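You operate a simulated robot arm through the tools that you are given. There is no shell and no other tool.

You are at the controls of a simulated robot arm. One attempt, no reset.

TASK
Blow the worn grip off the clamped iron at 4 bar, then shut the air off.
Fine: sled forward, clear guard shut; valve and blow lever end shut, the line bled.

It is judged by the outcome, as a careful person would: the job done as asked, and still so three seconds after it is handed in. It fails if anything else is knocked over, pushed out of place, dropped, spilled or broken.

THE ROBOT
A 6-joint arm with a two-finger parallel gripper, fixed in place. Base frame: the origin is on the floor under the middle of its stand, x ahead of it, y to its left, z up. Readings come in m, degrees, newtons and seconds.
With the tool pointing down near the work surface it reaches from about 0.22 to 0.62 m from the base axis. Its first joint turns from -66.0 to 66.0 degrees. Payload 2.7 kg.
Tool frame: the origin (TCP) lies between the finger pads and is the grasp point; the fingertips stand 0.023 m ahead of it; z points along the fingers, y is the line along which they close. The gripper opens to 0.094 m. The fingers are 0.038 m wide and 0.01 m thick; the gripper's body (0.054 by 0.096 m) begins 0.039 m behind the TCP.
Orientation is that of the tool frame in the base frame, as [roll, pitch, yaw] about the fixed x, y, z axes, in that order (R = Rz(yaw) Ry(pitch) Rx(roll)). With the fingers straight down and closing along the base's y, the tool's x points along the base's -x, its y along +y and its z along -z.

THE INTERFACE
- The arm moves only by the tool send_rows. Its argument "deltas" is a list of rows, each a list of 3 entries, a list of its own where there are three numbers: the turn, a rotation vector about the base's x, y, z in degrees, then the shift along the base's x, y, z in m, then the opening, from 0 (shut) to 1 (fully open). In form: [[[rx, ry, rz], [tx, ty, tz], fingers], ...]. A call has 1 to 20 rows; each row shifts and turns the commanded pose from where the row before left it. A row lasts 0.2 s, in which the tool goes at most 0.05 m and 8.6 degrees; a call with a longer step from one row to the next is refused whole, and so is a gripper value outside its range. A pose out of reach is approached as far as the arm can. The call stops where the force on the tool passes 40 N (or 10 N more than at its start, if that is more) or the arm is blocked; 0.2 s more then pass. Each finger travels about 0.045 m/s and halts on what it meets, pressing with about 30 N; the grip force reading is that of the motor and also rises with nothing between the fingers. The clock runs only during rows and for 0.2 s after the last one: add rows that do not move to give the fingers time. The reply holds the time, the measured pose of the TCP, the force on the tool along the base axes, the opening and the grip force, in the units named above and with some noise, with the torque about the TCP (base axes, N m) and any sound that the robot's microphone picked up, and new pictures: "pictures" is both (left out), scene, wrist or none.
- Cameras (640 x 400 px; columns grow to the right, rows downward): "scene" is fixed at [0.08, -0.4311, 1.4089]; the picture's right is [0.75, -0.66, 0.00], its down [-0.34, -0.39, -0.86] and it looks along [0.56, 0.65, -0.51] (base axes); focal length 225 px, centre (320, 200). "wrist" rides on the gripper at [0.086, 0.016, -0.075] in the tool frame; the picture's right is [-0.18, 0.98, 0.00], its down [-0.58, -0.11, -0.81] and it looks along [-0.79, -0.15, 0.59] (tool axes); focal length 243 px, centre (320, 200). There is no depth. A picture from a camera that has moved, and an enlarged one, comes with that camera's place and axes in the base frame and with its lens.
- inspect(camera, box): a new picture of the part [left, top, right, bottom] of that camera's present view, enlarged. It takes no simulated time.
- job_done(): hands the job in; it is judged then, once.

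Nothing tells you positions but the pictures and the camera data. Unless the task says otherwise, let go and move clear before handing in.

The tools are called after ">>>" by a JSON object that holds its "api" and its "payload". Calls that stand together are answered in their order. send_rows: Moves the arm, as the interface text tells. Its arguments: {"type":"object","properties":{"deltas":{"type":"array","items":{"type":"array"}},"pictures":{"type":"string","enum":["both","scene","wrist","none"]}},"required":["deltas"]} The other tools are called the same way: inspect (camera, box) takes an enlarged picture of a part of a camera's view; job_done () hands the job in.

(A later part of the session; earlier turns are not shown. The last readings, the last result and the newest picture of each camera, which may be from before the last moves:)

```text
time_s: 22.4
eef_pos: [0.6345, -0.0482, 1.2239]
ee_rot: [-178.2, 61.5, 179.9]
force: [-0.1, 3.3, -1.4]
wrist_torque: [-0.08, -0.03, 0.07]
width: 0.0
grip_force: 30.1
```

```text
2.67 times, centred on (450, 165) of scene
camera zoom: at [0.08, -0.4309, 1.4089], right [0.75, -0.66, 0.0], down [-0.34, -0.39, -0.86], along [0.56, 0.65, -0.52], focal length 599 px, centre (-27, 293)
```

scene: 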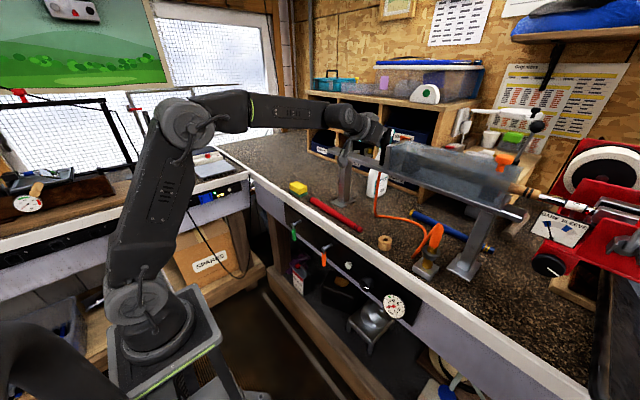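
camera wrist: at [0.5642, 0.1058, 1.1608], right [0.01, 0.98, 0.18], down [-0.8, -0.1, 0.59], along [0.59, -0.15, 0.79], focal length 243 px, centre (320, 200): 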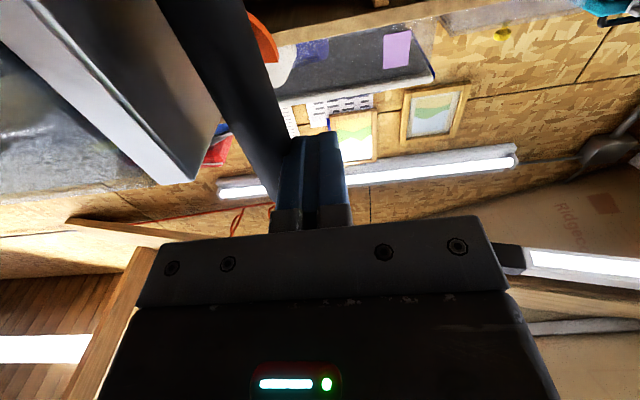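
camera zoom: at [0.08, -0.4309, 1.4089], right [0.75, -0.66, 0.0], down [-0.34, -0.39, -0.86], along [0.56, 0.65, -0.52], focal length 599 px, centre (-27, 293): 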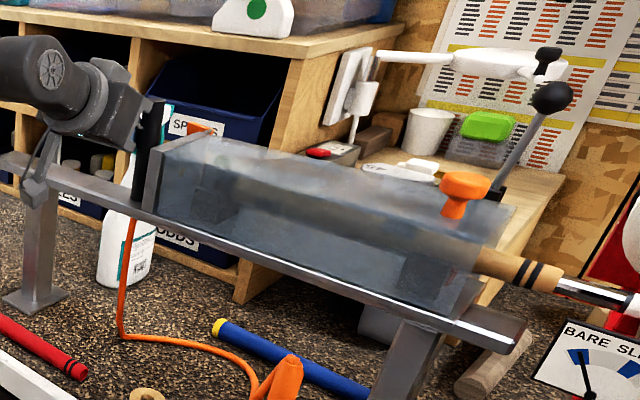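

>>> {"api": "send_rows", "payload": {"deltas": [[[0, 0, 0], [0.0, -0.006, 0.0], 0], [[0, 0, 0], [0.0, -0.006, 0.0], 0], [[0, 0, 0], [0.0, -0.006, 0.0], 0], [[0, 0, 0], [0.0, -0.006, 0.0], 0], [[0, 0, 0], [0.0, -0.006, 0.0], 0]], "pictures": "scene"}}

>>> {"api": "inspect", "payload": {"camera": "scene", "box": [340, 90, 560, 240]}}

```text
time_s: 23.6
eef_pos: [0.6361, -0.0779, 1.2248]
ee_rot: [-178.2, 61.6, 179.8]
force: [-3.0, 3.2, -1.5]
wrist_torque: [-0.03, -0.05, 0.0]
width: 0.0
grip_force: 29.5
```

scene: 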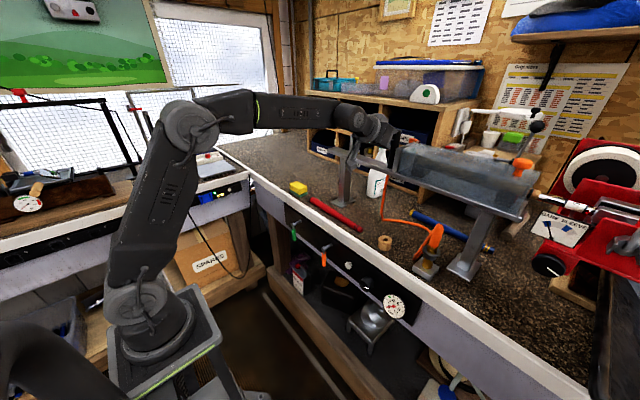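

```text
2.67 times, centred on (450, 165) of scene
camera zoom: at [0.0799, -0.4309, 1.4089], right [0.75, -0.66, 0.0], down [-0.34, -0.39, -0.86], along [0.56, 0.65, -0.52], focal length 599 px, centre (-27, 293)
```

zoom: 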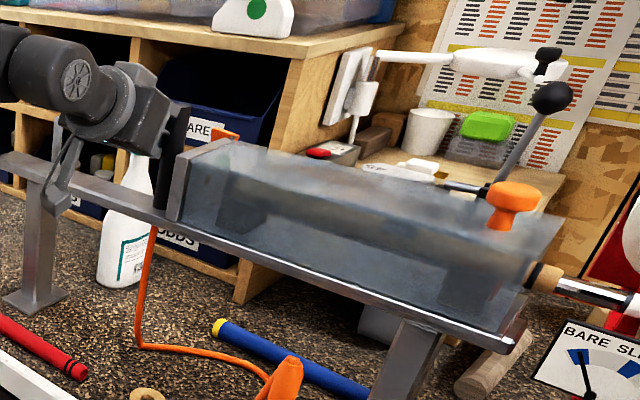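

>>> {"api": "send_rows", "payload": {"deltas": [[[0, 0, 0], [0.0, -0.004, 0.0], 0], [[0, 0, 0], [0.0, -0.004, 0.0], 0], [[0, 0, 0], [0.0, -0.004, 0.0], 0]], "pictures": "scene"}}

>>> {"api": "inspect", "payload": {"camera": "scene", "box": [370, 110, 550, 230]}}

```text
time_s: 24.4
eef_pos: [0.6351, -0.0895, 1.2256]
ee_rot: [-178.2, 61.7, 179.9]
force: [-1.8, 3.8, 1.6]
wrist_torque: [-0.05, -0.05, 0.02]
width: 0.0
grip_force: 29.5
```

scene: 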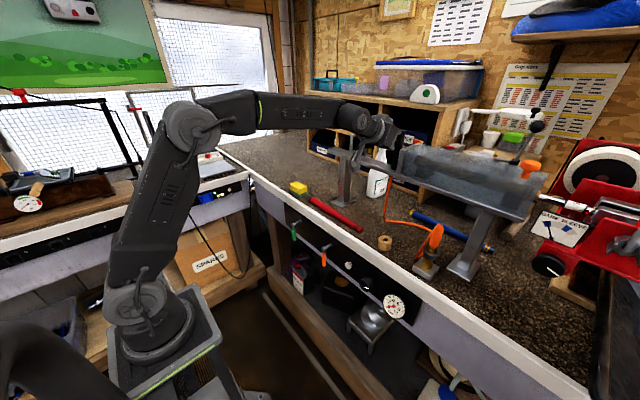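

```text
3.33 times, centred on (460, 170) of scene
camera zoom: at [0.0799, -0.4309, 1.4089], right [0.75, -0.66, 0.0], down [-0.34, -0.39, -0.86], along [0.56, 0.65, -0.52], focal length 749 px, centre (-147, 300)
```

zoom: 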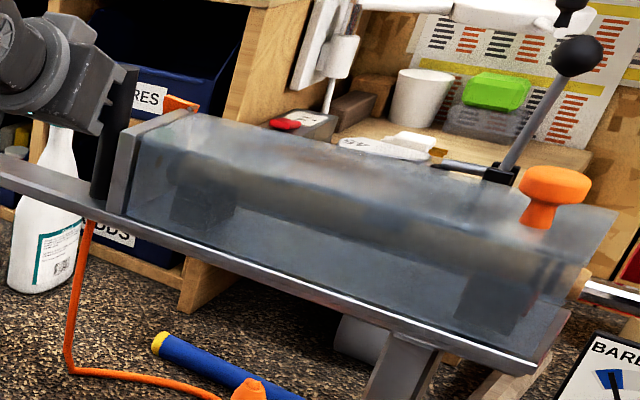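

>>> {"api": "send_rows", "payload": {"deltas": [[[0, 0, 0], [0.0, -0.004, 0.0], 0], [[0, 0, 0], [0.0, -0.004, 0.0], 0], [[0, 0, 0], [0.0, -0.004, 0.0], 0], [[0, 0, 0], [0.0, -0.004, 0.0], 0]], "pictures": "none"}}

>>> {"api": "inspect", "payload": {"camera": "scene", "box": [370, 110, 550, 230]}}

```text
time_s: 25.4
eef_pos: [0.6348, -0.1034, 1.224]
ee_rot: [-178.3, 61.5, -180.0]
force: [-4.0, 13.1, 1.5]
wrist_torque: [-0.22, -0.12, 0.08]
width: 0.0
grip_force: 29.9
```

```text
3.33 times, centred on (460, 170) of scene
camera zoom: at [0.0798, -0.4305, 1.4091], right [0.75, -0.66, 0.0], down [-0.34, -0.39, -0.86], along [0.56, 0.65, -0.52], focal length 749 px, centre (-147, 300)
```

zoom: 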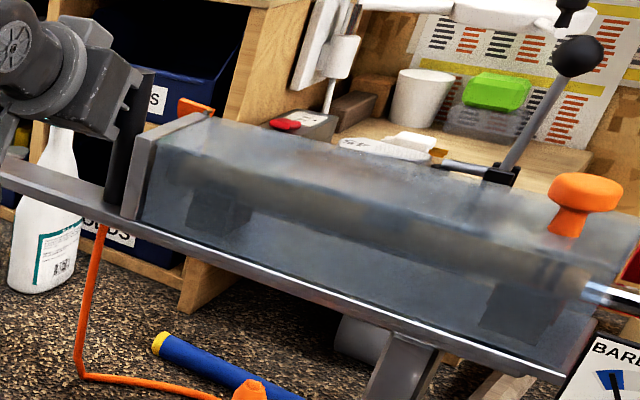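

>>> {"api": "send_rows", "payload": {"deltas": [[[0, 0, 0], [0.0, -0.003, 0.0], 0], [[0, 0, 0], [0.0, -0.003, 0.0], 0]], "pictures": "scene"}}

>>> {"api": "inspect", "payload": {"camera": "scene", "box": [480, 130, 600, 230]}}

>>> {"api": "inspect", "payload": {"camera": "scene", "box": [385, 125, 465, 190]}}

```text
time_s: 26.0
eef_pos: [0.6352, -0.1017, 1.2241]
ee_rot: [-178.4, 61.4, -179.4]
force: [-3.9, 8.9, -0.6]
wrist_torque: [-0.18, -0.01, 0.08]
width: 0.0
grip_force: 29.7
stopped in row 2: the force on the tool passed its limit at 42 N (the readings are from after the stop); the commanded pose is now the measured one
```

scene: 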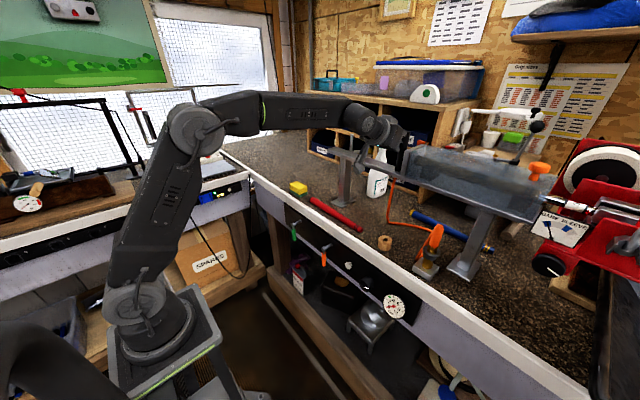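

```text
4.00 times, centred on (540, 180) of scene
camera zoom: at [0.0798, -0.4308, 1.409], right [0.75, -0.66, 0.0], down [-0.34, -0.39, -0.86], along [0.56, 0.65, -0.52], focal length 898 px, centre (-560, 280)
```

zoom: 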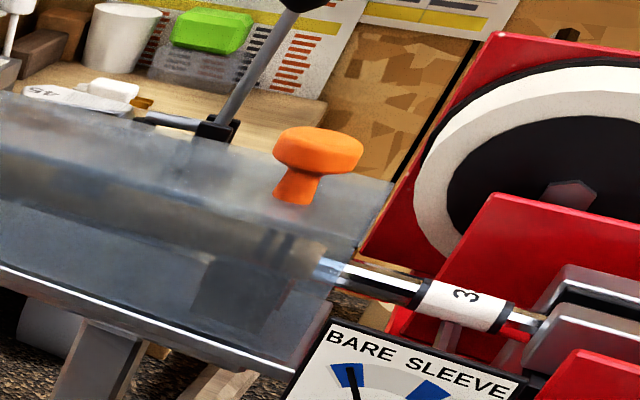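

```text
6.15 times, centred on (425, 158) of scene
camera zoom: at [0.0798, -0.4308, 1.409], right [0.75, -0.66, 0.0], down [-0.34, -0.39, -0.86], along [0.56, 0.65, -0.52], focal length 1382 px, centre (-326, 462)
```

zoom: 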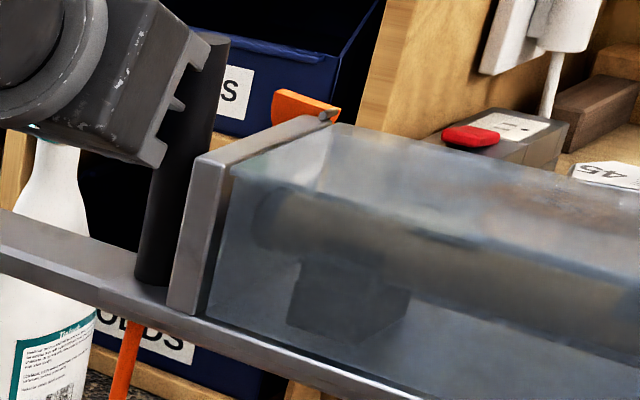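

The sled hit a firm stop with the guard covering the whole grip, so it looks fully forward. I'll back off the post and look at the nozzle, the guard and the orange tab from another angle.

>>> {"api": "send_rows", "payload": {"deltas": [[[0, 0, 0], [0.0, 0.015, 0.0], 0], [[0, 0, 0], [-0.01, 0.02, 0.0], 0], [[0, 0, 0], [-0.04, 0.01, 0.0], 0], [[0, 0, 0], [-0.04, 0.0, 0.02], 0], [[0, 0, 0], [-0.04, 0.0, 0.03], 0], [[0, 7, 0], [-0.03, -0.02, 0.03], 0], [[0, 7, 0], [-0.02, -0.02, 0.03], 0]], "pictures": "both"}}

>>> {"api": "inspect", "payload": {"camera": "scene", "box": [405, 130, 445, 170]}}

```text
time_s: 27.6
eef_pos: [0.455, -0.1006, 1.3354]
ee_rot: [-178.4, 47.4, -179.7]
force: [1.0, 0.5, -0.3]
wrist_torque: [0.0, -0.01, 0.03]
width: 0.0001
grip_force: 30.5
camera wrist: at [0.3425, -0.0835, 1.3217], right [0.14, 0.98, 0.12], down [-0.2, -0.09, 0.98], along [0.97, -0.16, 0.18], focal length 243 px, centre (320, 200)
```

scene: 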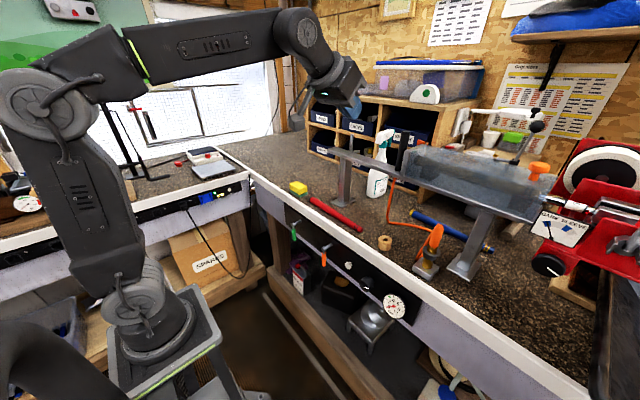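
wrist: 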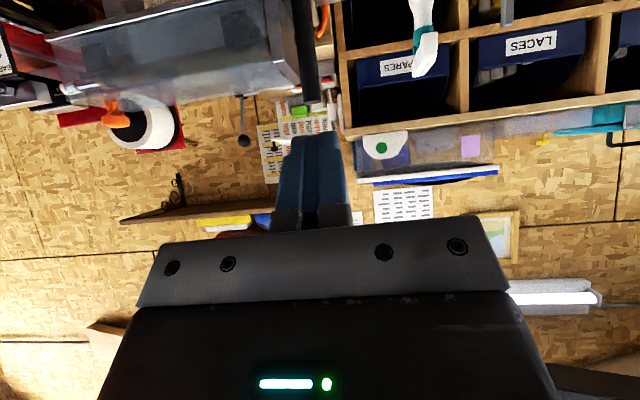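

```text
10.00 times, centred on (425, 150) of scene
camera zoom: at [0.08, -0.4311, 1.4089], right [0.75, -0.66, 0.0], down [-0.34, -0.39, -0.86], along [0.56, 0.65, -0.51], focal length 2246 px, centre (-730, 700)
```

zoom: 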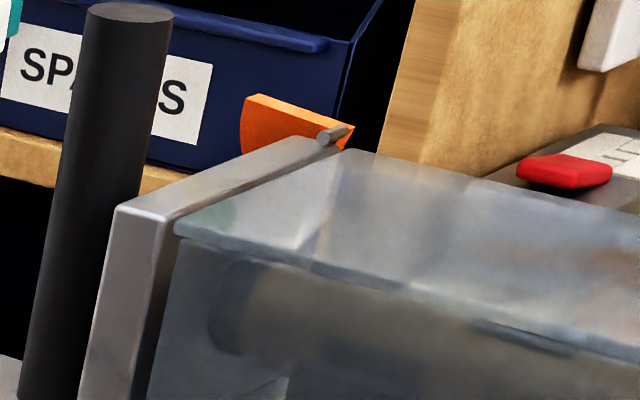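

>>> {"api": "inspect", "payload": {"camera": "wrist", "box": [40, 0, 340, 130]}}

>>> {"api": "inspect", "payload": {"camera": "wrist", "box": [240, 0, 340, 110]}}

>>> {"api": "inspect", "payload": {"camera": "scene", "box": [395, 130, 565, 240]}}

```text
2.13 times, centred on (190, 65) of wrist
camera zoom: at [0.3425, -0.0835, 1.3217], right [0.14, 0.98, 0.12], down [-0.2, -0.09, 0.98], along [0.97, -0.16, 0.18], focal length 518 px, centre (597, 488)
```

zoom: 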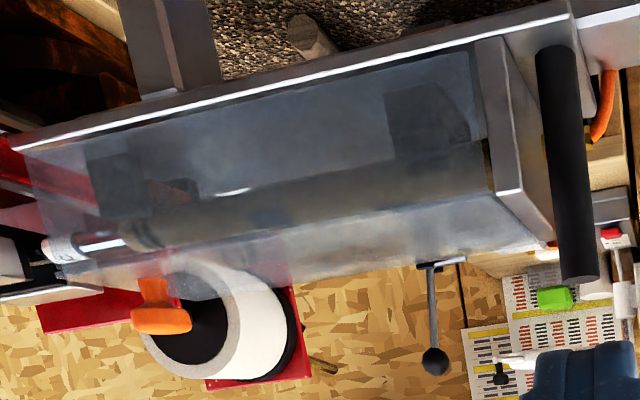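

```text
3.64 times, centred on (290, 55) of wrist
camera zoom: at [0.3425, -0.0835, 1.3217], right [0.14, 0.98, 0.12], down [-0.2, -0.09, 0.98], along [0.97, -0.16, 0.18], focal length 882 px, centre (429, 727)
```

zoom: 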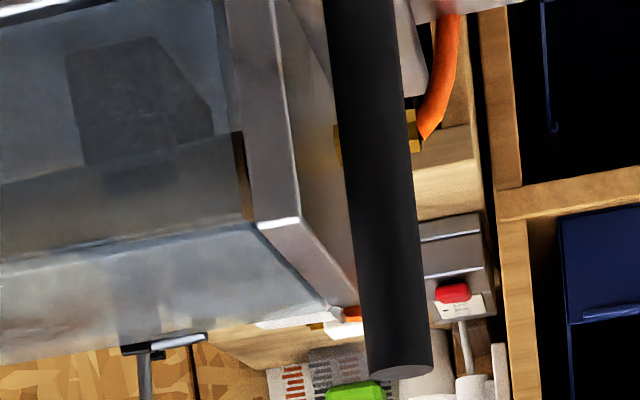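

```text
3.64 times, centred on (480, 185) of scene
camera zoom: at [0.08, -0.4311, 1.4089], right [0.75, -0.66, 0.0], down [-0.34, -0.39, -0.86], along [0.56, 0.65, -0.51], focal length 817 px, centre (-262, 254)
```

zoom: 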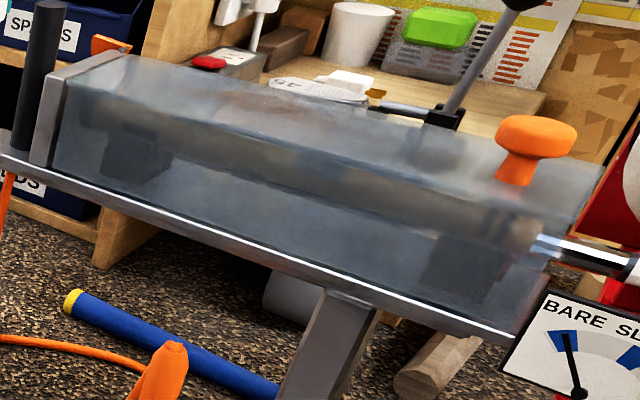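

Guard is flush and shut, grip fully inside, sled against its stop with the brass nozzle at the butt. Next I'll bring the arm round in front of the panel to the green lever.

>>> {"api": "send_rows", "payload": {"deltas": [[[0, 0, 0], [-0.024, 0.04, -0.02], 0], [[0, 0, 0], [-0.024, 0.04, -0.02], 0], [[0, 0, 0], [-0.024, 0.04, -0.02], 0], [[0, 0, 0], [-0.024, 0.04, -0.025], 0], [[0, -6.3, 0], [0, 0.033, -0.03], 0], [[0, -6.3, 0], [0, 0.033, -0.03], 0], [[0, 0, 0], [0, 0.033, -0.03], 0], [[0, 0, 0], [0, 0.033, -0.03], 0], [[0, 0, 0], [0, 0.033, -0.03], 0]], "pictures": "scene"}}

```text
refused: row 1 steps farther than a row can; nothing moved
```

>>> {"api": "send_rows", "payload": {"deltas": [[[0, 0, 0], [-0.022, 0.036, -0.02], 0], [[0, 0, 0], [-0.022, 0.036, -0.02], 0], [[0, 0, 0], [-0.022, 0.036, -0.02], 0], [[0, 0, 0], [-0.022, 0.036, -0.02], 0], [[0, -6.3, 0], [0, 0.034, -0.03], 0], [[0, -6.3, 0], [0, 0.034, -0.03], 0], [[0, 0, 0], [0, 0.034, -0.03], 0], [[0, 0, 0], [0, 0.034, -0.03], 0], [[0, 0, 0], [0, 0.034, -0.03], 0]], "pictures": "scene"}}

```text
time_s: 29.6
eef_pos: [0.3683, 0.2149, 1.1029]
ee_rot: [-178.3, 60.1, -179.5]
force: [-0.3, 0.2, 0.0]
wrist_torque: [-0.01, 0.05, -0.01]
width: 0.0
grip_force: 29.9
```

scene: 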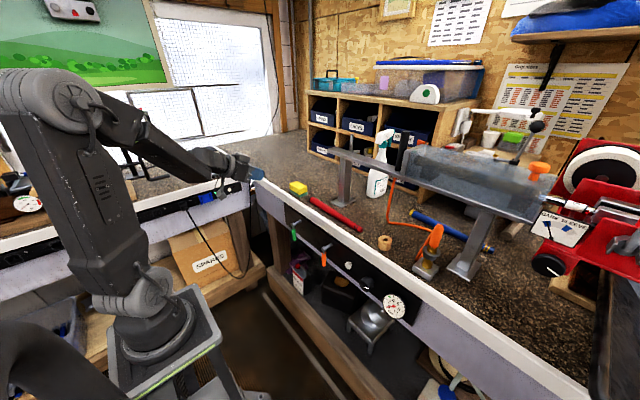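

>>> {"api": "send_rows", "payload": {"deltas": [[[0, 0, 0], [0.0, 0.004, -0.04], 0], [[0, 0, 0], [0.0, 0.004, -0.04], 0], [[0, 0, 0], [0.0, 0.004, -0.04], 0], [[0, 0, 0], [0.0, 0.004, -0.04], 0], [[0, 0, 0], [0.0, 0.0, -0.04], 0], [[0, 0, 0], [0.0, 0.0, -0.04], 0], [[0, 0, 0], [0.0, 0.0, -0.04], 0], [[0, 0, 0], [0.0, 0.0, -0.025], 0]], "pictures": "both"}}

```text
time_s: 31.4
eef_pos: [0.4001, 0.2653, 0.8359]
ee_rot: [-177.3, 59.8, -178.8]
force: [0.4, 0.5, 0.4]
wrist_torque: [-0.01, -0.01, -0.02]
width: 0.0001
grip_force: 30.2
out of reach, approached as far as the arm can: row 6, 7, 8
camera wrist: at [0.2937, 0.2811, 0.7979], right [0.11, 0.98, 0.14], down [-0.41, -0.08, 0.91], along [0.91, -0.16, 0.39], focal length 243 px, centre (320, 200)
```

scene: 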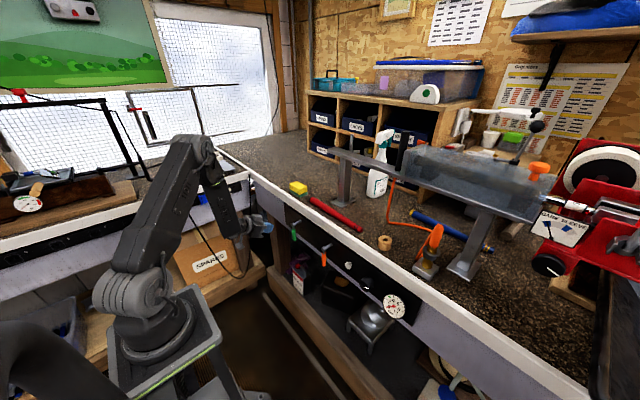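
wrist: 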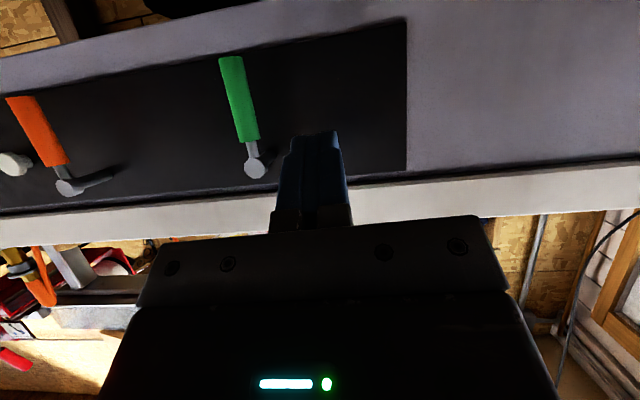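

The wrist camera now shows both levers hanging straight down on the panel (picture inverted). I'll ease forward and down to sit just left of the green handle.

>>> {"api": "send_rows", "payload": {"deltas": [[[0, 0, 0], [0.02, -0.01, 0.0], 0], [[0, 0, 0], [0.02, -0.01, 0.0], 0], [[0, 0, 0], [0.02, -0.01, 0.0], 0], [[0, 0, 0], [0.0, 0.0, -0.02], 0], [[0, 0, 0], [0.0, 0.0, -0.02], 0]], "pictures": "both"}}

>>> {"api": "inspect", "payload": {"camera": "scene", "box": [240, 190, 360, 270]}}

```text
time_s: 32.6
eef_pos: [0.4618, 0.2356, 0.7975]
ee_rot: [-177.3, 60.0, -178.8]
force: [-0.1, 0.1, -0.5]
wrist_torque: [-0.02, 0.0, -0.02]
width: 0.0
grip_force: 29.8
out of reach, approached as far as the arm can: row 5
camera wrist: at [0.3547, 0.2522, 0.7597], right [0.11, 0.98, 0.14], down [-0.41, -0.08, 0.91], along [0.91, -0.16, 0.39], focal length 243 px, centre (320, 200)
```

scene: 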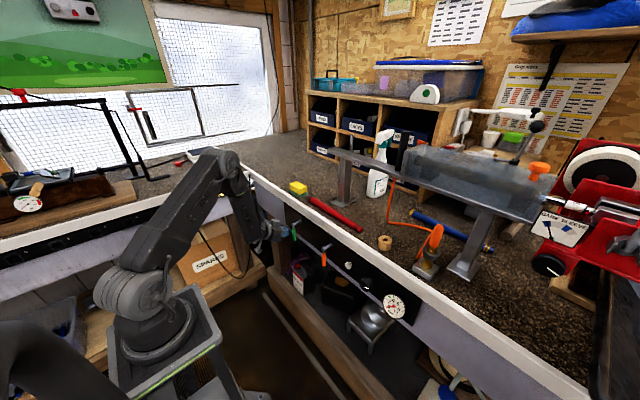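
wrist: 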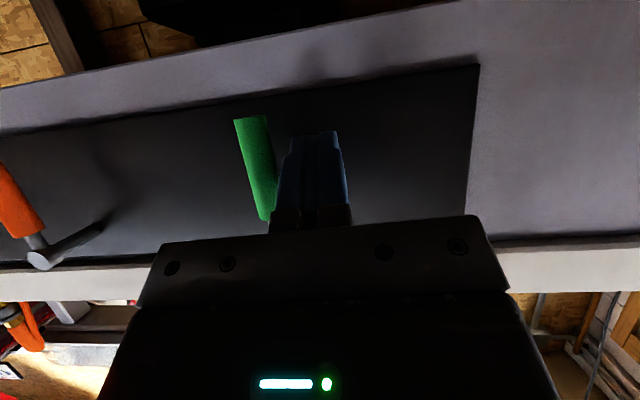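

```text
5.00 times, centred on (300, 230) of scene
camera zoom: at [0.08, -0.4311, 1.4089], right [0.75, -0.66, 0.0], down [-0.34, -0.39, -0.86], along [0.56, 0.65, -0.51], focal length 1123 px, centre (420, 50)
```

zoom: 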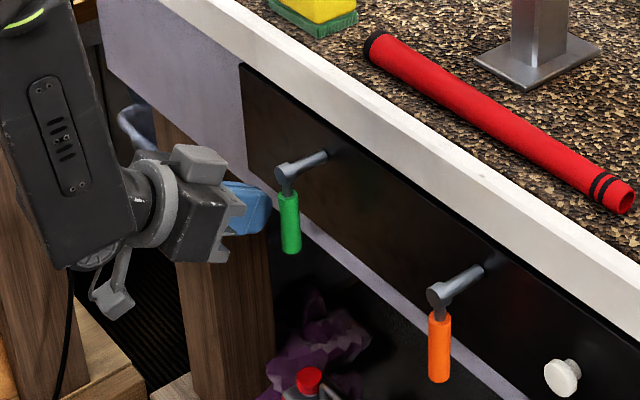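

>>> {"api": "send_rows", "payload": {"deltas": [[[0, 0, 0], [0.0, -0.01, 0.0], 0], [[0, 0, 0], [0.0, -0.01, 0.0], 0], [[0, 0, 0], [0.0, -0.006, 0.0], 0], [[0, 0, 0], [0.0, -0.006, 0.0], 0], [[0, 0, 0], [0.0, -0.006, 0.0], 0]], "pictures": "both"}}

>>> {"api": "inspect", "payload": {"camera": "scene", "box": [260, 200, 340, 260]}}

```text
time_s: 33.8
eef_pos: [0.4705, 0.2205, 0.804]
ee_rot: [-176.7, 59.3, -176.9]
force: [-2.9, 6.3, -0.5]
wrist_torque: [-0.12, -0.01, 0.07]
width: 0.0
grip_force: 29.9
out of reach, approached as far as the arm can: row 1, 2, 3, 4, 5
stopped in row 5: the force on the tool passed its limit at 45 N (the readings are from after the stop); the commanded pose is now the measured one
camera wrist: at [0.3628, 0.2337, 0.7672], right [0.09, 0.99, 0.13], down [-0.4, -0.08, 0.91], along [0.91, -0.13, 0.38], focal length 243 px, centre (320, 200)
```

scene: 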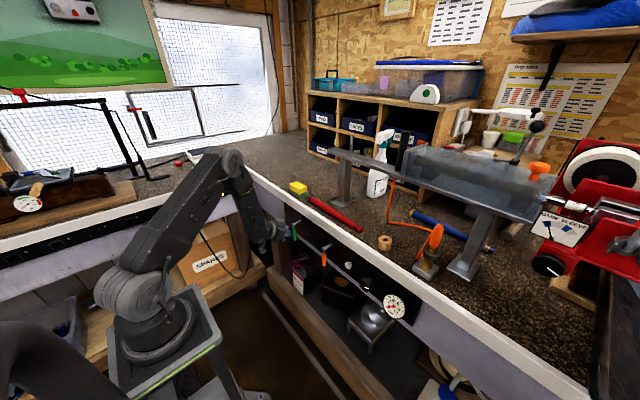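
wrist: 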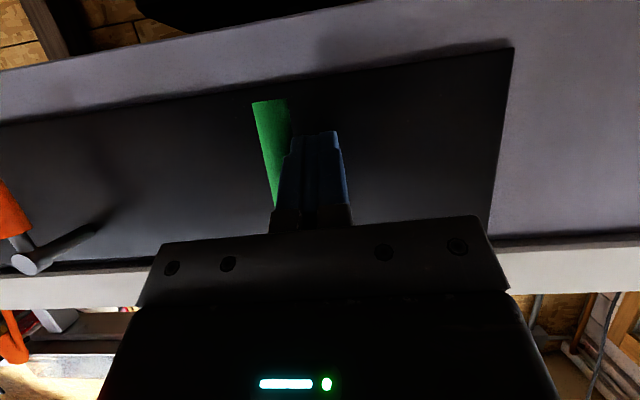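

```text
6.67 times, centred on (300, 230) of scene
camera zoom: at [0.0799, -0.4309, 1.4089], right [0.75, -0.66, 0.0], down [-0.34, -0.39, -0.86], along [0.56, 0.65, -0.52], focal length 1497 px, centre (453, 0)
```

zoom: 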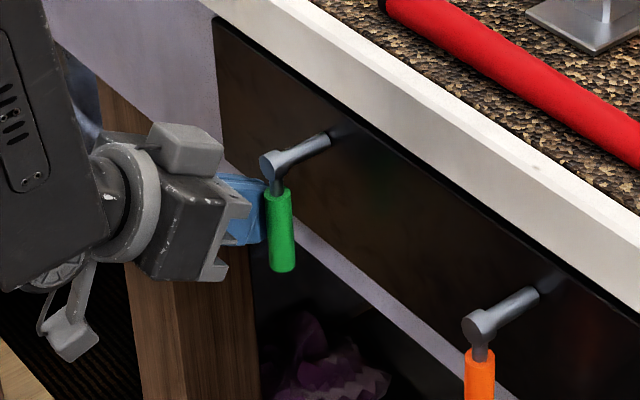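

Pushing right hits a stop, so the green lever must swing the other way. I'll withdraw and come in on its right side to push it left.

>>> {"api": "send_rows", "payload": {"deltas": [[[0, 0, 0], [0.0, 0.01, 0.0], 0], [[0, 0, 0], [-0.03, 0.0, 0.01], 0], [[0, 5, 0], [-0.03, 0.0, 0.02], 0], [[0, 4, 0], [0.0, -0.02, 0.01], 0], [[0, 0, 6], [0.0, -0.03, 0.0], 0], [[0, 0, 6], [0.0, -0.03, 0.0], 0]], "pictures": "both"}}

```text
time_s: 35.2
eef_pos: [0.4195, 0.1779, 0.857]
ee_rot: [-175.4, 49.9, -166.5]
force: [0.9, -0.4, -0.6]
wrist_torque: [0.01, -0.02, -0.01]
width: 0.0001
grip_force: 30.1
out of reach, approached as far as the arm can: row 5, 6
camera wrist: at [0.3068, 0.1729, 0.8385], right [-0.06, 0.99, 0.09], down [-0.23, -0.1, 0.97], along [0.97, 0.04, 0.23], focal length 243 px, centre (320, 200)
```

scene: 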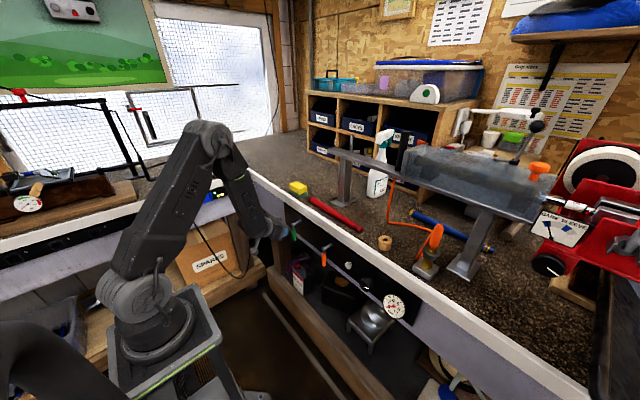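
wrist: 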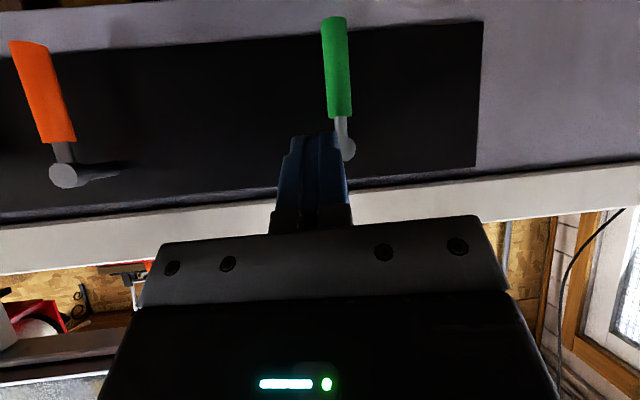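

>>> {"api": "send_rows", "payload": {"deltas": [[[0, 7, 0], [0.0, 0.0, 0.0], 0], [[0, 7, 0], [0.0, -0.01, 0.0], 0], [[0, 0, -4], [0.0, -0.015, -0.02], 0], [[0, 0, -4], [0.0, 0.0, -0.03], 0], [[0, 0, 0], [0.0, 0.0, -0.02], 0]], "pictures": "both"}}

```text
time_s: 36.4
eef_pos: [0.4338, 0.1816, 0.8101]
ee_rot: [179.2, 36.4, -176.4]
force: [-0.7, -0.1, -0.3]
wrist_torque: [-0.01, 0.0, 0.01]
width: 0.0
grip_force: 30.1
out of reach, approached as far as the arm can: row 1, 2, 3, 4, 5
camera wrist: at [0.3196, 0.1875, 0.8193], right [0.08, 0.99, 0.12], down [0.0, -0.12, 0.99], along [1.0, -0.08, -0.01], focal length 243 px, centre (320, 200)
```

scene: 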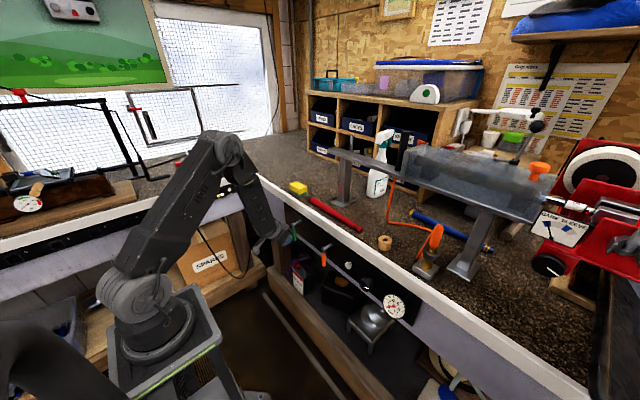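
wrist: 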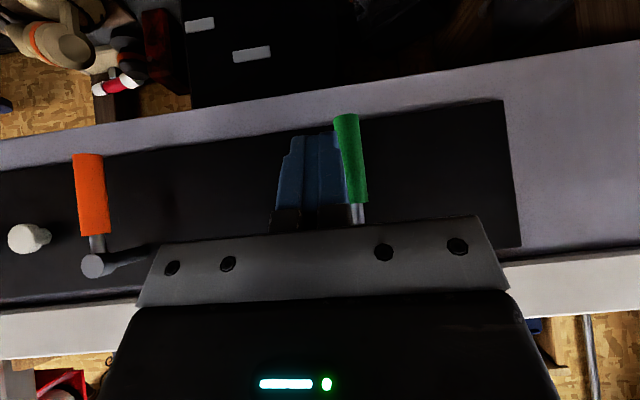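

The lever is at its right-hand stop; I'm short of room close to the base, so I'll move slightly forward and to the right side of the green handle with a steeper tool.

>>> {"api": "send_rows", "payload": {"deltas": [[[0, 0, 0], [0.0, -0.01, 0.02], 0], [[0, 0, 3], [0.015, -0.012, 0.01], 0], [[0, 0, 0], [0.006, 0.0, -0.02], 0], [[0, 0, 0], [0.006, 0.0, -0.02], 0], [[0, 0, 0], [0.0, 0.0, -0.01], 0]], "pictures": "both"}}

>>> {"api": "inspect", "payload": {"camera": "scene", "box": [260, 200, 340, 260]}}

```text
time_s: 37.6
eef_pos: [0.4764, 0.1751, 0.8048]
ee_rot: [179.4, 36.5, -173.0]
force: [0.1, -0.5, 0.6]
wrist_torque: [0.02, -0.02, 0.01]
width: 0.0
grip_force: 30.3
out of reach, approached as far as the arm can: row 2, 3, 4, 5
camera wrist: at [0.3609, 0.1752, 0.8135], right [0.02, 0.99, 0.12], down [0.0, -0.12, 0.99], along [1.0, -0.02, -0.01], focal length 243 px, centre (320, 200)
```

scene: 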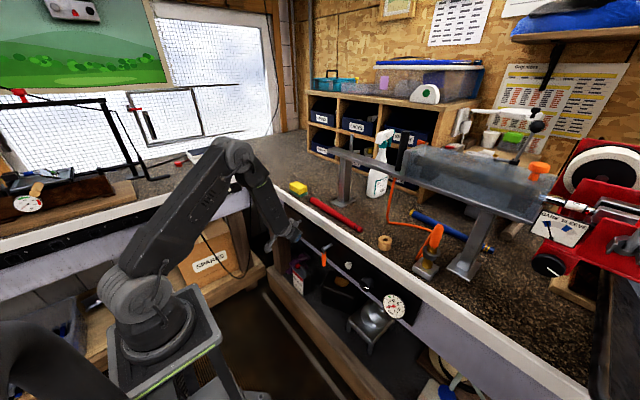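
wrist: 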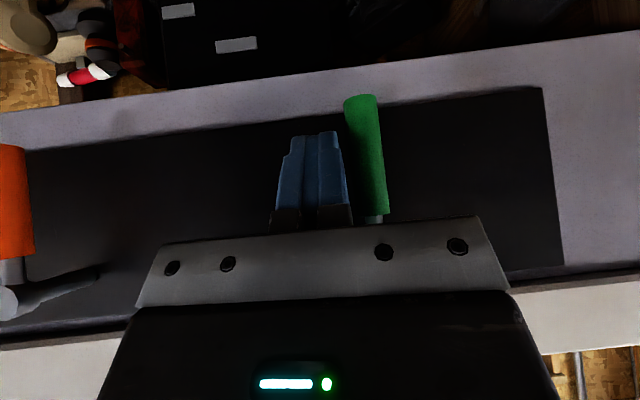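

```text
6.67 times, centred on (300, 230) of scene
camera zoom: at [0.08, -0.4311, 1.4089], right [0.75, -0.66, 0.0], down [-0.34, -0.39, -0.86], along [0.56, 0.65, -0.51], focal length 1497 px, centre (453, 0)
```

zoom: 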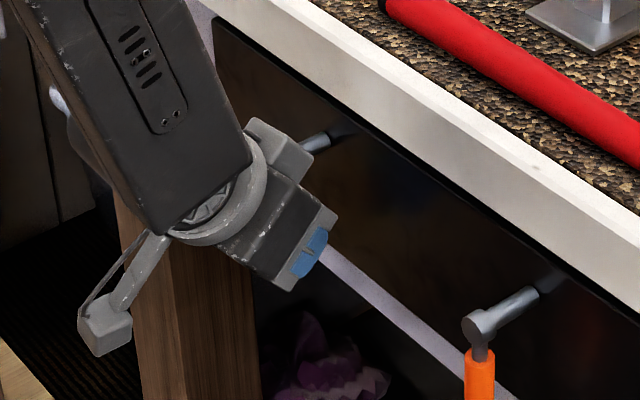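

The reach trouble looks like the wrist flipping when the tool lines up with the forearm while off to one side. I'll withdraw to the arm's mid-plane, point the tool down, and test tilting it forward from there.

>>> {"api": "send_rows", "payload": {"deltas": [[[0, 0, 0], [-0.02, 0.0, 0.0], 0], [[0, 4, 0], [-0.03, 0.0, 0.02], 0], [[0, 8, 0], [-0.01, -0.01, 0.04], 0], [[0, 8, 0], [0.0, -0.02, 0.04], 0], [[0, 8, 0], [0.0, -0.02, 0.04], 0], [[0, 7, 0], [0.0, -0.03, 0.03], 0], [[0, 0, -3], [0.0, -0.03, 0.0], 0], [[0, 0, -4], [0.0, -0.03, 0.0], 0], [[0, 0, 0], [0.0, -0.03, 0.0], 0]], "pictures": "scene"}}

```text
time_s: 39.6
eef_pos: [0.4743, 0.0178, 0.9355]
ee_rot: [-179.5, 21.4, 177.3]
force: [-1.7, -0.9, -0.2]
wrist_torque: [0.03, 0.0, 0.01]
width: 0.0
grip_force: 30.1
out of reach, approached as far as the arm can: row 1, 2, 4, 5, 6
```

scene: 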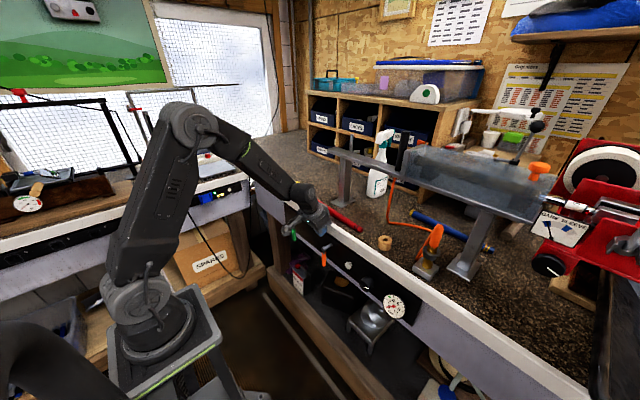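

>>> {"api": "send_rows", "payload": {"deltas": [[[0, 0, 0], [-0.02, 0.0, 0.03], 0], [[0, 7, 0], [-0.03, 0.0, 0.03], 0], [[0, 7, 0], [-0.03, 0.0, 0.0], 0], [[0, 7, 0], [0.0, 0.0, 0.0], 0]], "pictures": "scene"}}

```text
time_s: 40.6
eef_pos: [0.3957, 0.0179, 0.9955]
ee_rot: [-178.6, 0.3, 177.7]
force: [-0.4, -0.2, -0.1]
wrist_torque: [-0.05, 0.04, 0.0]
width: 0.0
grip_force: 30.6
```

scene: 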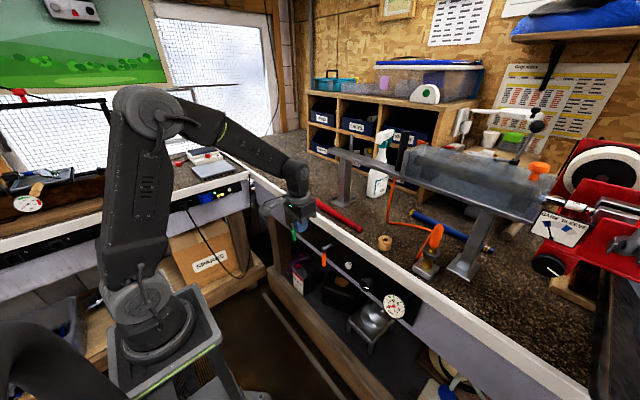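

>>> {"api": "send_rows", "payload": {"deltas": [[[0, -8, 0], [-0.005, -0.005, 0.0], 0], [[0, -8, 0], [-0.005, -0.005, 0.0], 0], [[0, -8, 0], [-0.005, -0.005, 0.0], 0], [[0, -8, 0], [-0.005, -0.003, 0.0], 0], [[0, -8, 0], [0.0, 0.0, 0.0], 0], [[0, -8, 0], [0.0, 0.0, 0.0], 0], [[0, -8, 0], [0.0, 0.0, 0.0], 0], [[0, -8, 0], [0.0, 0.0, 0.0], 0]], "pictures": "scene"}}

```text
time_s: 42.4
eef_pos: [0.4075, 0.0059, 1.0194]
ee_rot: [-175.7, 47.7, 176.2]
force: [1.1, 0.0, 0.0]
wrist_torque: [0.0, -0.01, -0.01]
width: 0.0
grip_force: 30.0
out of reach, approached as far as the arm can: row 4, 5, 6, 7
```

scene: 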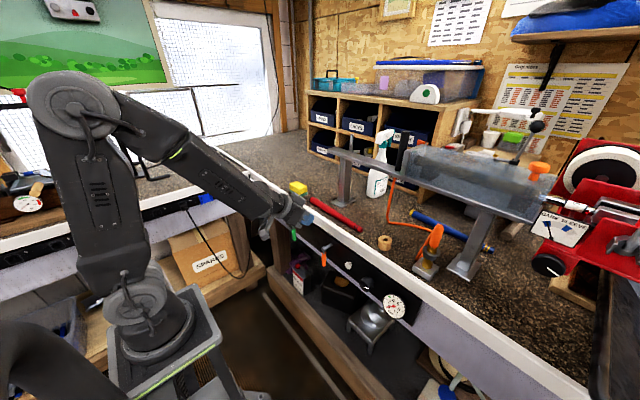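

>>> {"api": "send_rows", "payload": {"deltas": [[[0, -8, 0], [0.0, 0.0, 0.0], 0], [[0, -8, 0], [0.0, 0.0, 0.0], 0], [[0, -8, 0], [0.0, 0.0, 0.0], 0], [[0, -8, 0], [0.0, 0.0, 0.0], 0]], "pictures": "scene"}}

```text
time_s: 43.4
eef_pos: [0.4089, 0.0559, 1.0576]
ee_rot: [-174.2, 80.5, 179.1]
force: [0.3, 0.5, -0.4]
wrist_torque: [-0.03, 0.02, 0.01]
width: 0.0
grip_force: 29.8
out of reach, approached as far as the arm can: row 1, 2, 3, 4
```

scene: 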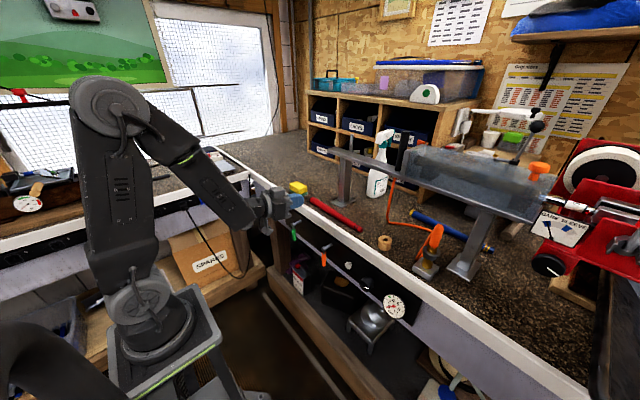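

I'm learning the wrist limits in free space. I'll return the tool to straight down on the mid-plane, square it up, and then decide the tilt to use for the panel.

>>> {"api": "send_rows", "payload": {"deltas": [[[0, 8, 0], [-0.002, -0.006, -0.005], 0], [[0, 8, 0], [-0.002, -0.006, -0.005], 0], [[0, 8, 0], [-0.002, -0.006, -0.005], 0], [[0, 8, 0], [0.0, -0.006, -0.005], 0], [[0, 8, 0], [0.0, -0.006, -0.005], 0], [[0, 8, 0], [0.0, -0.006, -0.005], 0], [[0, 8, 0], [0.0, -0.006, -0.005], 0], [[0, 8, 0], [0.0, -0.006, -0.005], 0], [[0, 8, 0], [0.0, -0.004, -0.005], 0], [[0, 8, 0], [0.0, -0.004, -0.005], 0]], "pictures": "none"}}

```text
time_s: 45.6
eef_pos: [0.4112, -0.0021, 1.0177]
ee_rot: [-172.2, 10.2, 177.3]
force: [-0.3, -0.6, -0.3]
wrist_torque: [0.01, -0.05, 0.02]
width: 0.0001
grip_force: 29.7
out of reach, approached as far as the arm can: row 6, 7
```

>>> {"api": "send_rows", "payload": {"deltas": [[[7.8, 0, 2.7], [-0.01, 0.002, -0.01], 0], [[0, 0, 0], [0, 0, 0], 0]], "pictures": "none"}}

```text
time_s: 46.2
eef_pos: [0.4017, 0.0006, 1.008]
ee_rot: [179.9, 10.1, 178.7]
force: [0.8, 0.6, 0.2]
wrist_torque: [0.02, 0.01, 0.02]
width: 0.0001
grip_force: 29.3
```

>>> {"api": "send_rows", "payload": {"deltas": [[[0, -3, 1.3], [0, -0.0006, 0], 0], [[0, -6, 0], [0, 0, 0], 0], [[0, -6, 0], [0, 0, 0], 0], [[0, -6, 0], [0, 0, 0], 0], [[0, -6, 0], [0, 0, 0], 0]], "pictures": "none"}}

```text
time_s: 47.4
eef_pos: [0.4016, 0.0002, 1.0097]
ee_rot: [179.7, 34.1, 179.9]
force: [-0.4, 0.8, 0.3]
wrist_torque: [-0.01, 0.0, 0.01]
width: 0.0
grip_force: 29.6
out of reach, approached as far as the arm can: row 5
```

The wrist cannot bend outward past the forearm, so I'll work the panel with the tool mostly down and leaned sideways. I'll lean the fingers toward +y and bring them to the right of the green handle.

>>> {"api": "send_rows", "payload": {"deltas": [[[0, 7.3, 0], [0, 0.01, -0.01], 0], [[0, 7.3, 0], [0, 0.01, -0.01], 0], [[0, 7.3, 0], [0, 0.01, -0.01], 0], [[8, 0, 0], [0, 0.02, -0.015], 0], [[8, 0, 0], [0, 0.02, -0.015], 0], [[8, 0, 0], [0, 0.02, -0.015], 0], [[8, 0, 0], [0, 0.02, -0.015], 0], [[8, 0, 0], [0, 0.02, -0.015], 0]], "pictures": "both"}}

```text
time_s: 49.2
eef_pos: [0.4004, 0.1308, 0.903]
ee_rot: [139.2, 9.3, 172.0]
force: [-0.2, -0.4, -0.2]
wrist_torque: [0.0, -0.01, 0.01]
width: 0.0
grip_force: 30.3
camera wrist: at [0.3015, 0.1064, 0.9551], right [0.18, 0.73, 0.66], down [0.4, -0.67, 0.63], along [0.9, 0.15, -0.41], focal length 243 px, centre (320, 200)
```

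scene: 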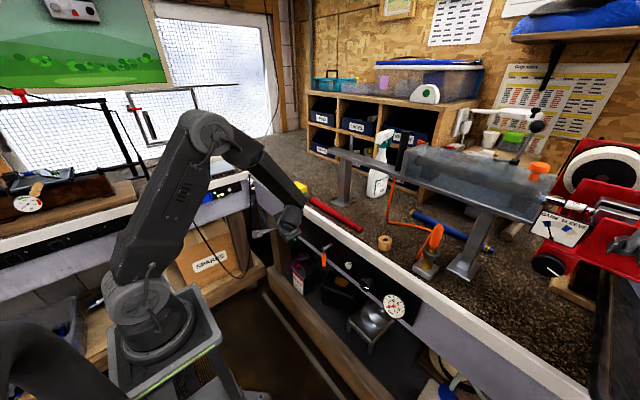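
wrist: 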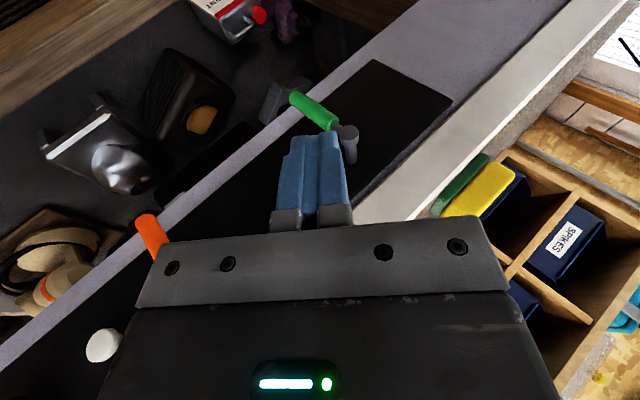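

>>> {"api": "send_rows", "payload": {"deltas": [[[0, 0, 0], [0.01, 0.003, -0.032], 0], [[0, 0, 0], [0.01, 0.003, -0.032], 0], [[0, 0, 0], [0.01, 0.003, -0.032], 0], [[0, 0, 0], [0.02, 0.0, 0.0], 0]], "pictures": "both"}}

>>> {"api": "inspect", "payload": {"camera": "scene", "box": [260, 190, 360, 270]}}

```text
time_s: 50.2
eef_pos: [0.4515, 0.1384, 0.8079]
ee_rot: [139.2, 9.3, 172.0]
force: [0.1, -0.1, -0.2]
wrist_torque: [0.01, 0.02, -0.04]
width: 0.0
grip_force: 30.1
camera wrist: at [0.3515, 0.1138, 0.8595], right [0.18, 0.73, 0.66], down [0.4, -0.67, 0.63], along [0.9, 0.15, -0.41], focal length 243 px, centre (320, 200)
```

scene: 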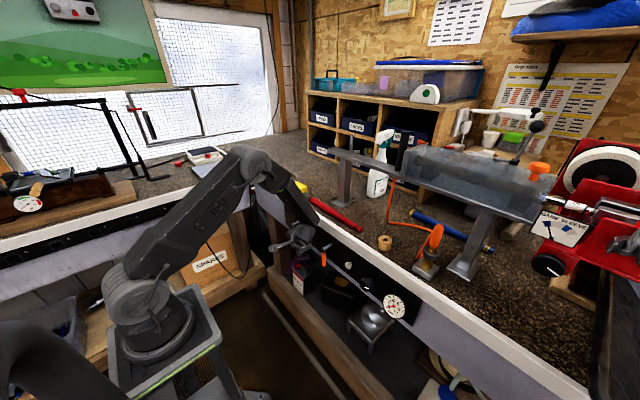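
wrist: 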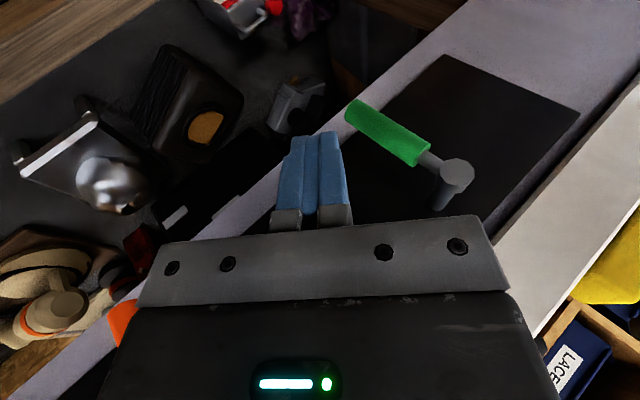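

```text
5.00 times, centred on (310, 230) of scene
camera zoom: at [0.08, -0.4311, 1.4089], right [0.75, -0.66, 0.0], down [-0.34, -0.39, -0.86], along [0.56, 0.65, -0.51], focal length 1123 px, centre (370, 50)
```

zoom: 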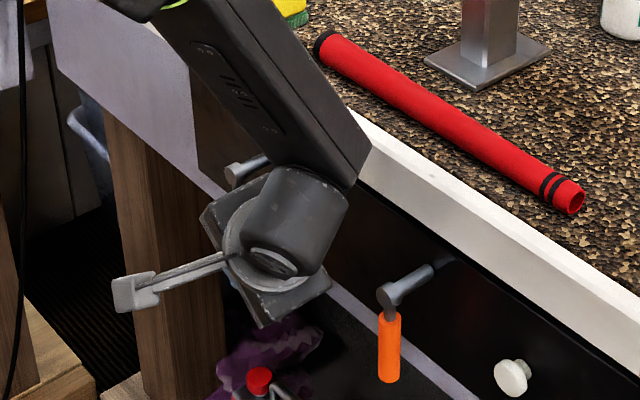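

The tip is just right of the green handle (handle at y≈0.192, pivot z≈0.85). I'll move in and push it left along its arc, first to about 30°.

>>> {"api": "send_rows", "payload": {"deltas": [[[0, 0, 0], [0.0185, 0.0, -0.011], 0], [[0, 0, 0], [0.0, 0.016, 0.0], 0], [[0, 0, 0], [0.0, 0.008, 0.0], 0], [[0, 0, 0], [0.0, 0.008, 0.0], 0], [[0, 0, 0], [0.0, 0.008, 0.0], 0], [[0, 0, 0], [0.0, 0.008, 0.002], 0], [[0, 0, 0], [0.0, 0.008, 0.003], 0]], "pictures": "both"}}

```text
time_s: 51.8
eef_pos: [0.4704, 0.1956, 0.7997]
ee_rot: [139.3, 9.3, 171.9]
force: [-0.9, -1.0, -1.7]
wrist_torque: [-0.03, 0.05, 0.02]
width: 0.0
grip_force: 30.0
camera wrist: at [0.3702, 0.1709, 0.8532], right [0.18, 0.73, 0.66], down [0.4, -0.67, 0.63], along [0.9, 0.15, -0.41], focal length 243 px, centre (320, 200)
```

scene: 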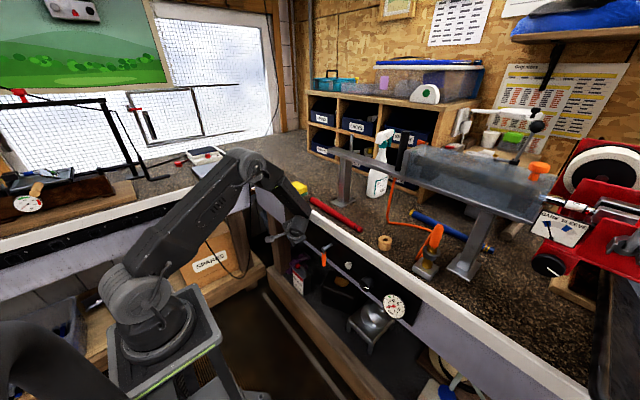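
wrist: 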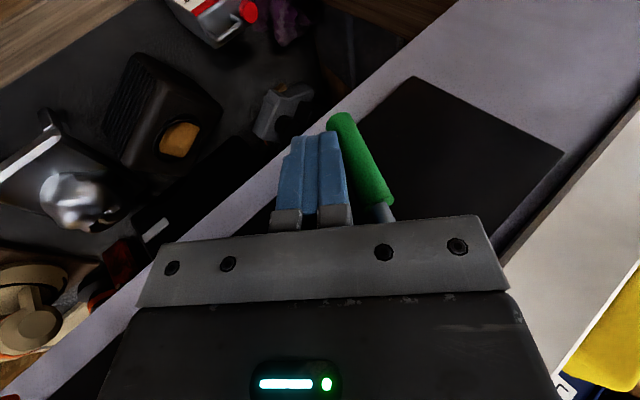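

The green lever swings left easily. Continuing along the arc.

>>> {"api": "send_rows", "payload": {"deltas": [[[0, 0, 0], [0.0, 0.008, 0.004], 0], [[0, 0, 0], [0.0, 0.008, 0.005], 0], [[0, 0, 0], [0.0, 0.006, 0.006], 0], [[0, 0, 0], [0.0, 0.006, 0.006], 0], [[0, 0, 0], [0.0, 0.004, 0.007], 0], [[0, 0, 0], [0.0, 0.004, 0.008], 0]], "pictures": "both"}}

>>> {"api": "inspect", "payload": {"camera": "scene", "box": [375, 280, 415, 330]}}

```text
time_s: 52.3
eef_pos: [0.4696, 0.1978, 0.8029]
ee_rot: [139.8, 9.1, 171.3]
force: [-2.1, -5.7, 2.7]
wrist_torque: [0.22, -0.13, -0.07]
width: 0.0
grip_force: 30.2
stopped in row 2: the force on the tool passed its limit at 45 N (the readings are from after the stop); the commanded pose is now the measured one
camera wrist: at [0.37, 0.1763, 0.857], right [0.19, 0.73, 0.66], down [0.39, -0.67, 0.63], along [0.9, 0.14, -0.42], focal length 243 px, centre (320, 200)
```

scene: 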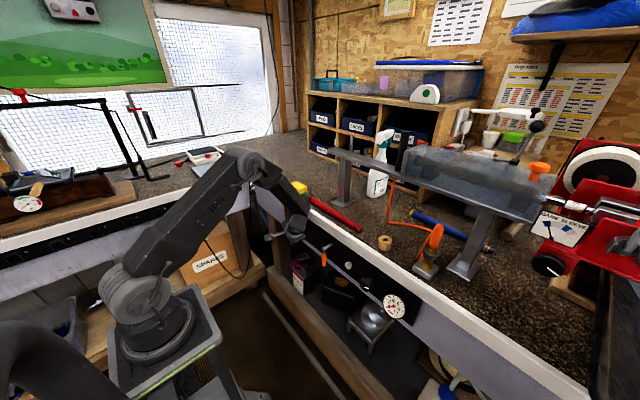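
wrist: 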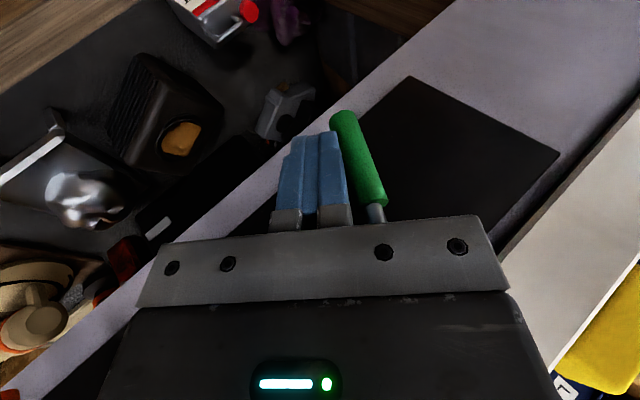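

```text
8.00 times, centred on (395, 305) of scene
camera zoom: at [0.0799, -0.4312, 1.4088], right [0.75, -0.66, 0.0], down [-0.34, -0.39, -0.86], along [0.56, 0.65, -0.51], focal length 1797 px, centre (-280, -640)
```

zoom: 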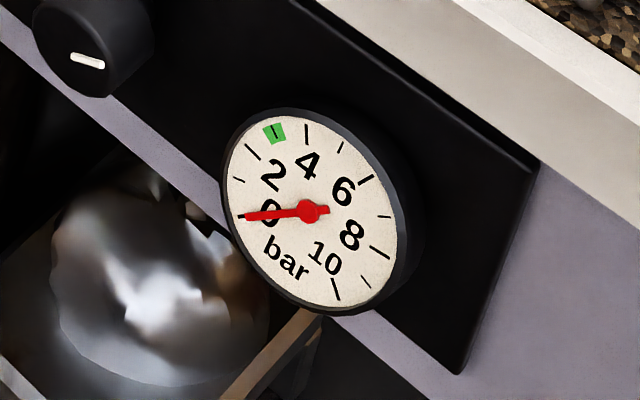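

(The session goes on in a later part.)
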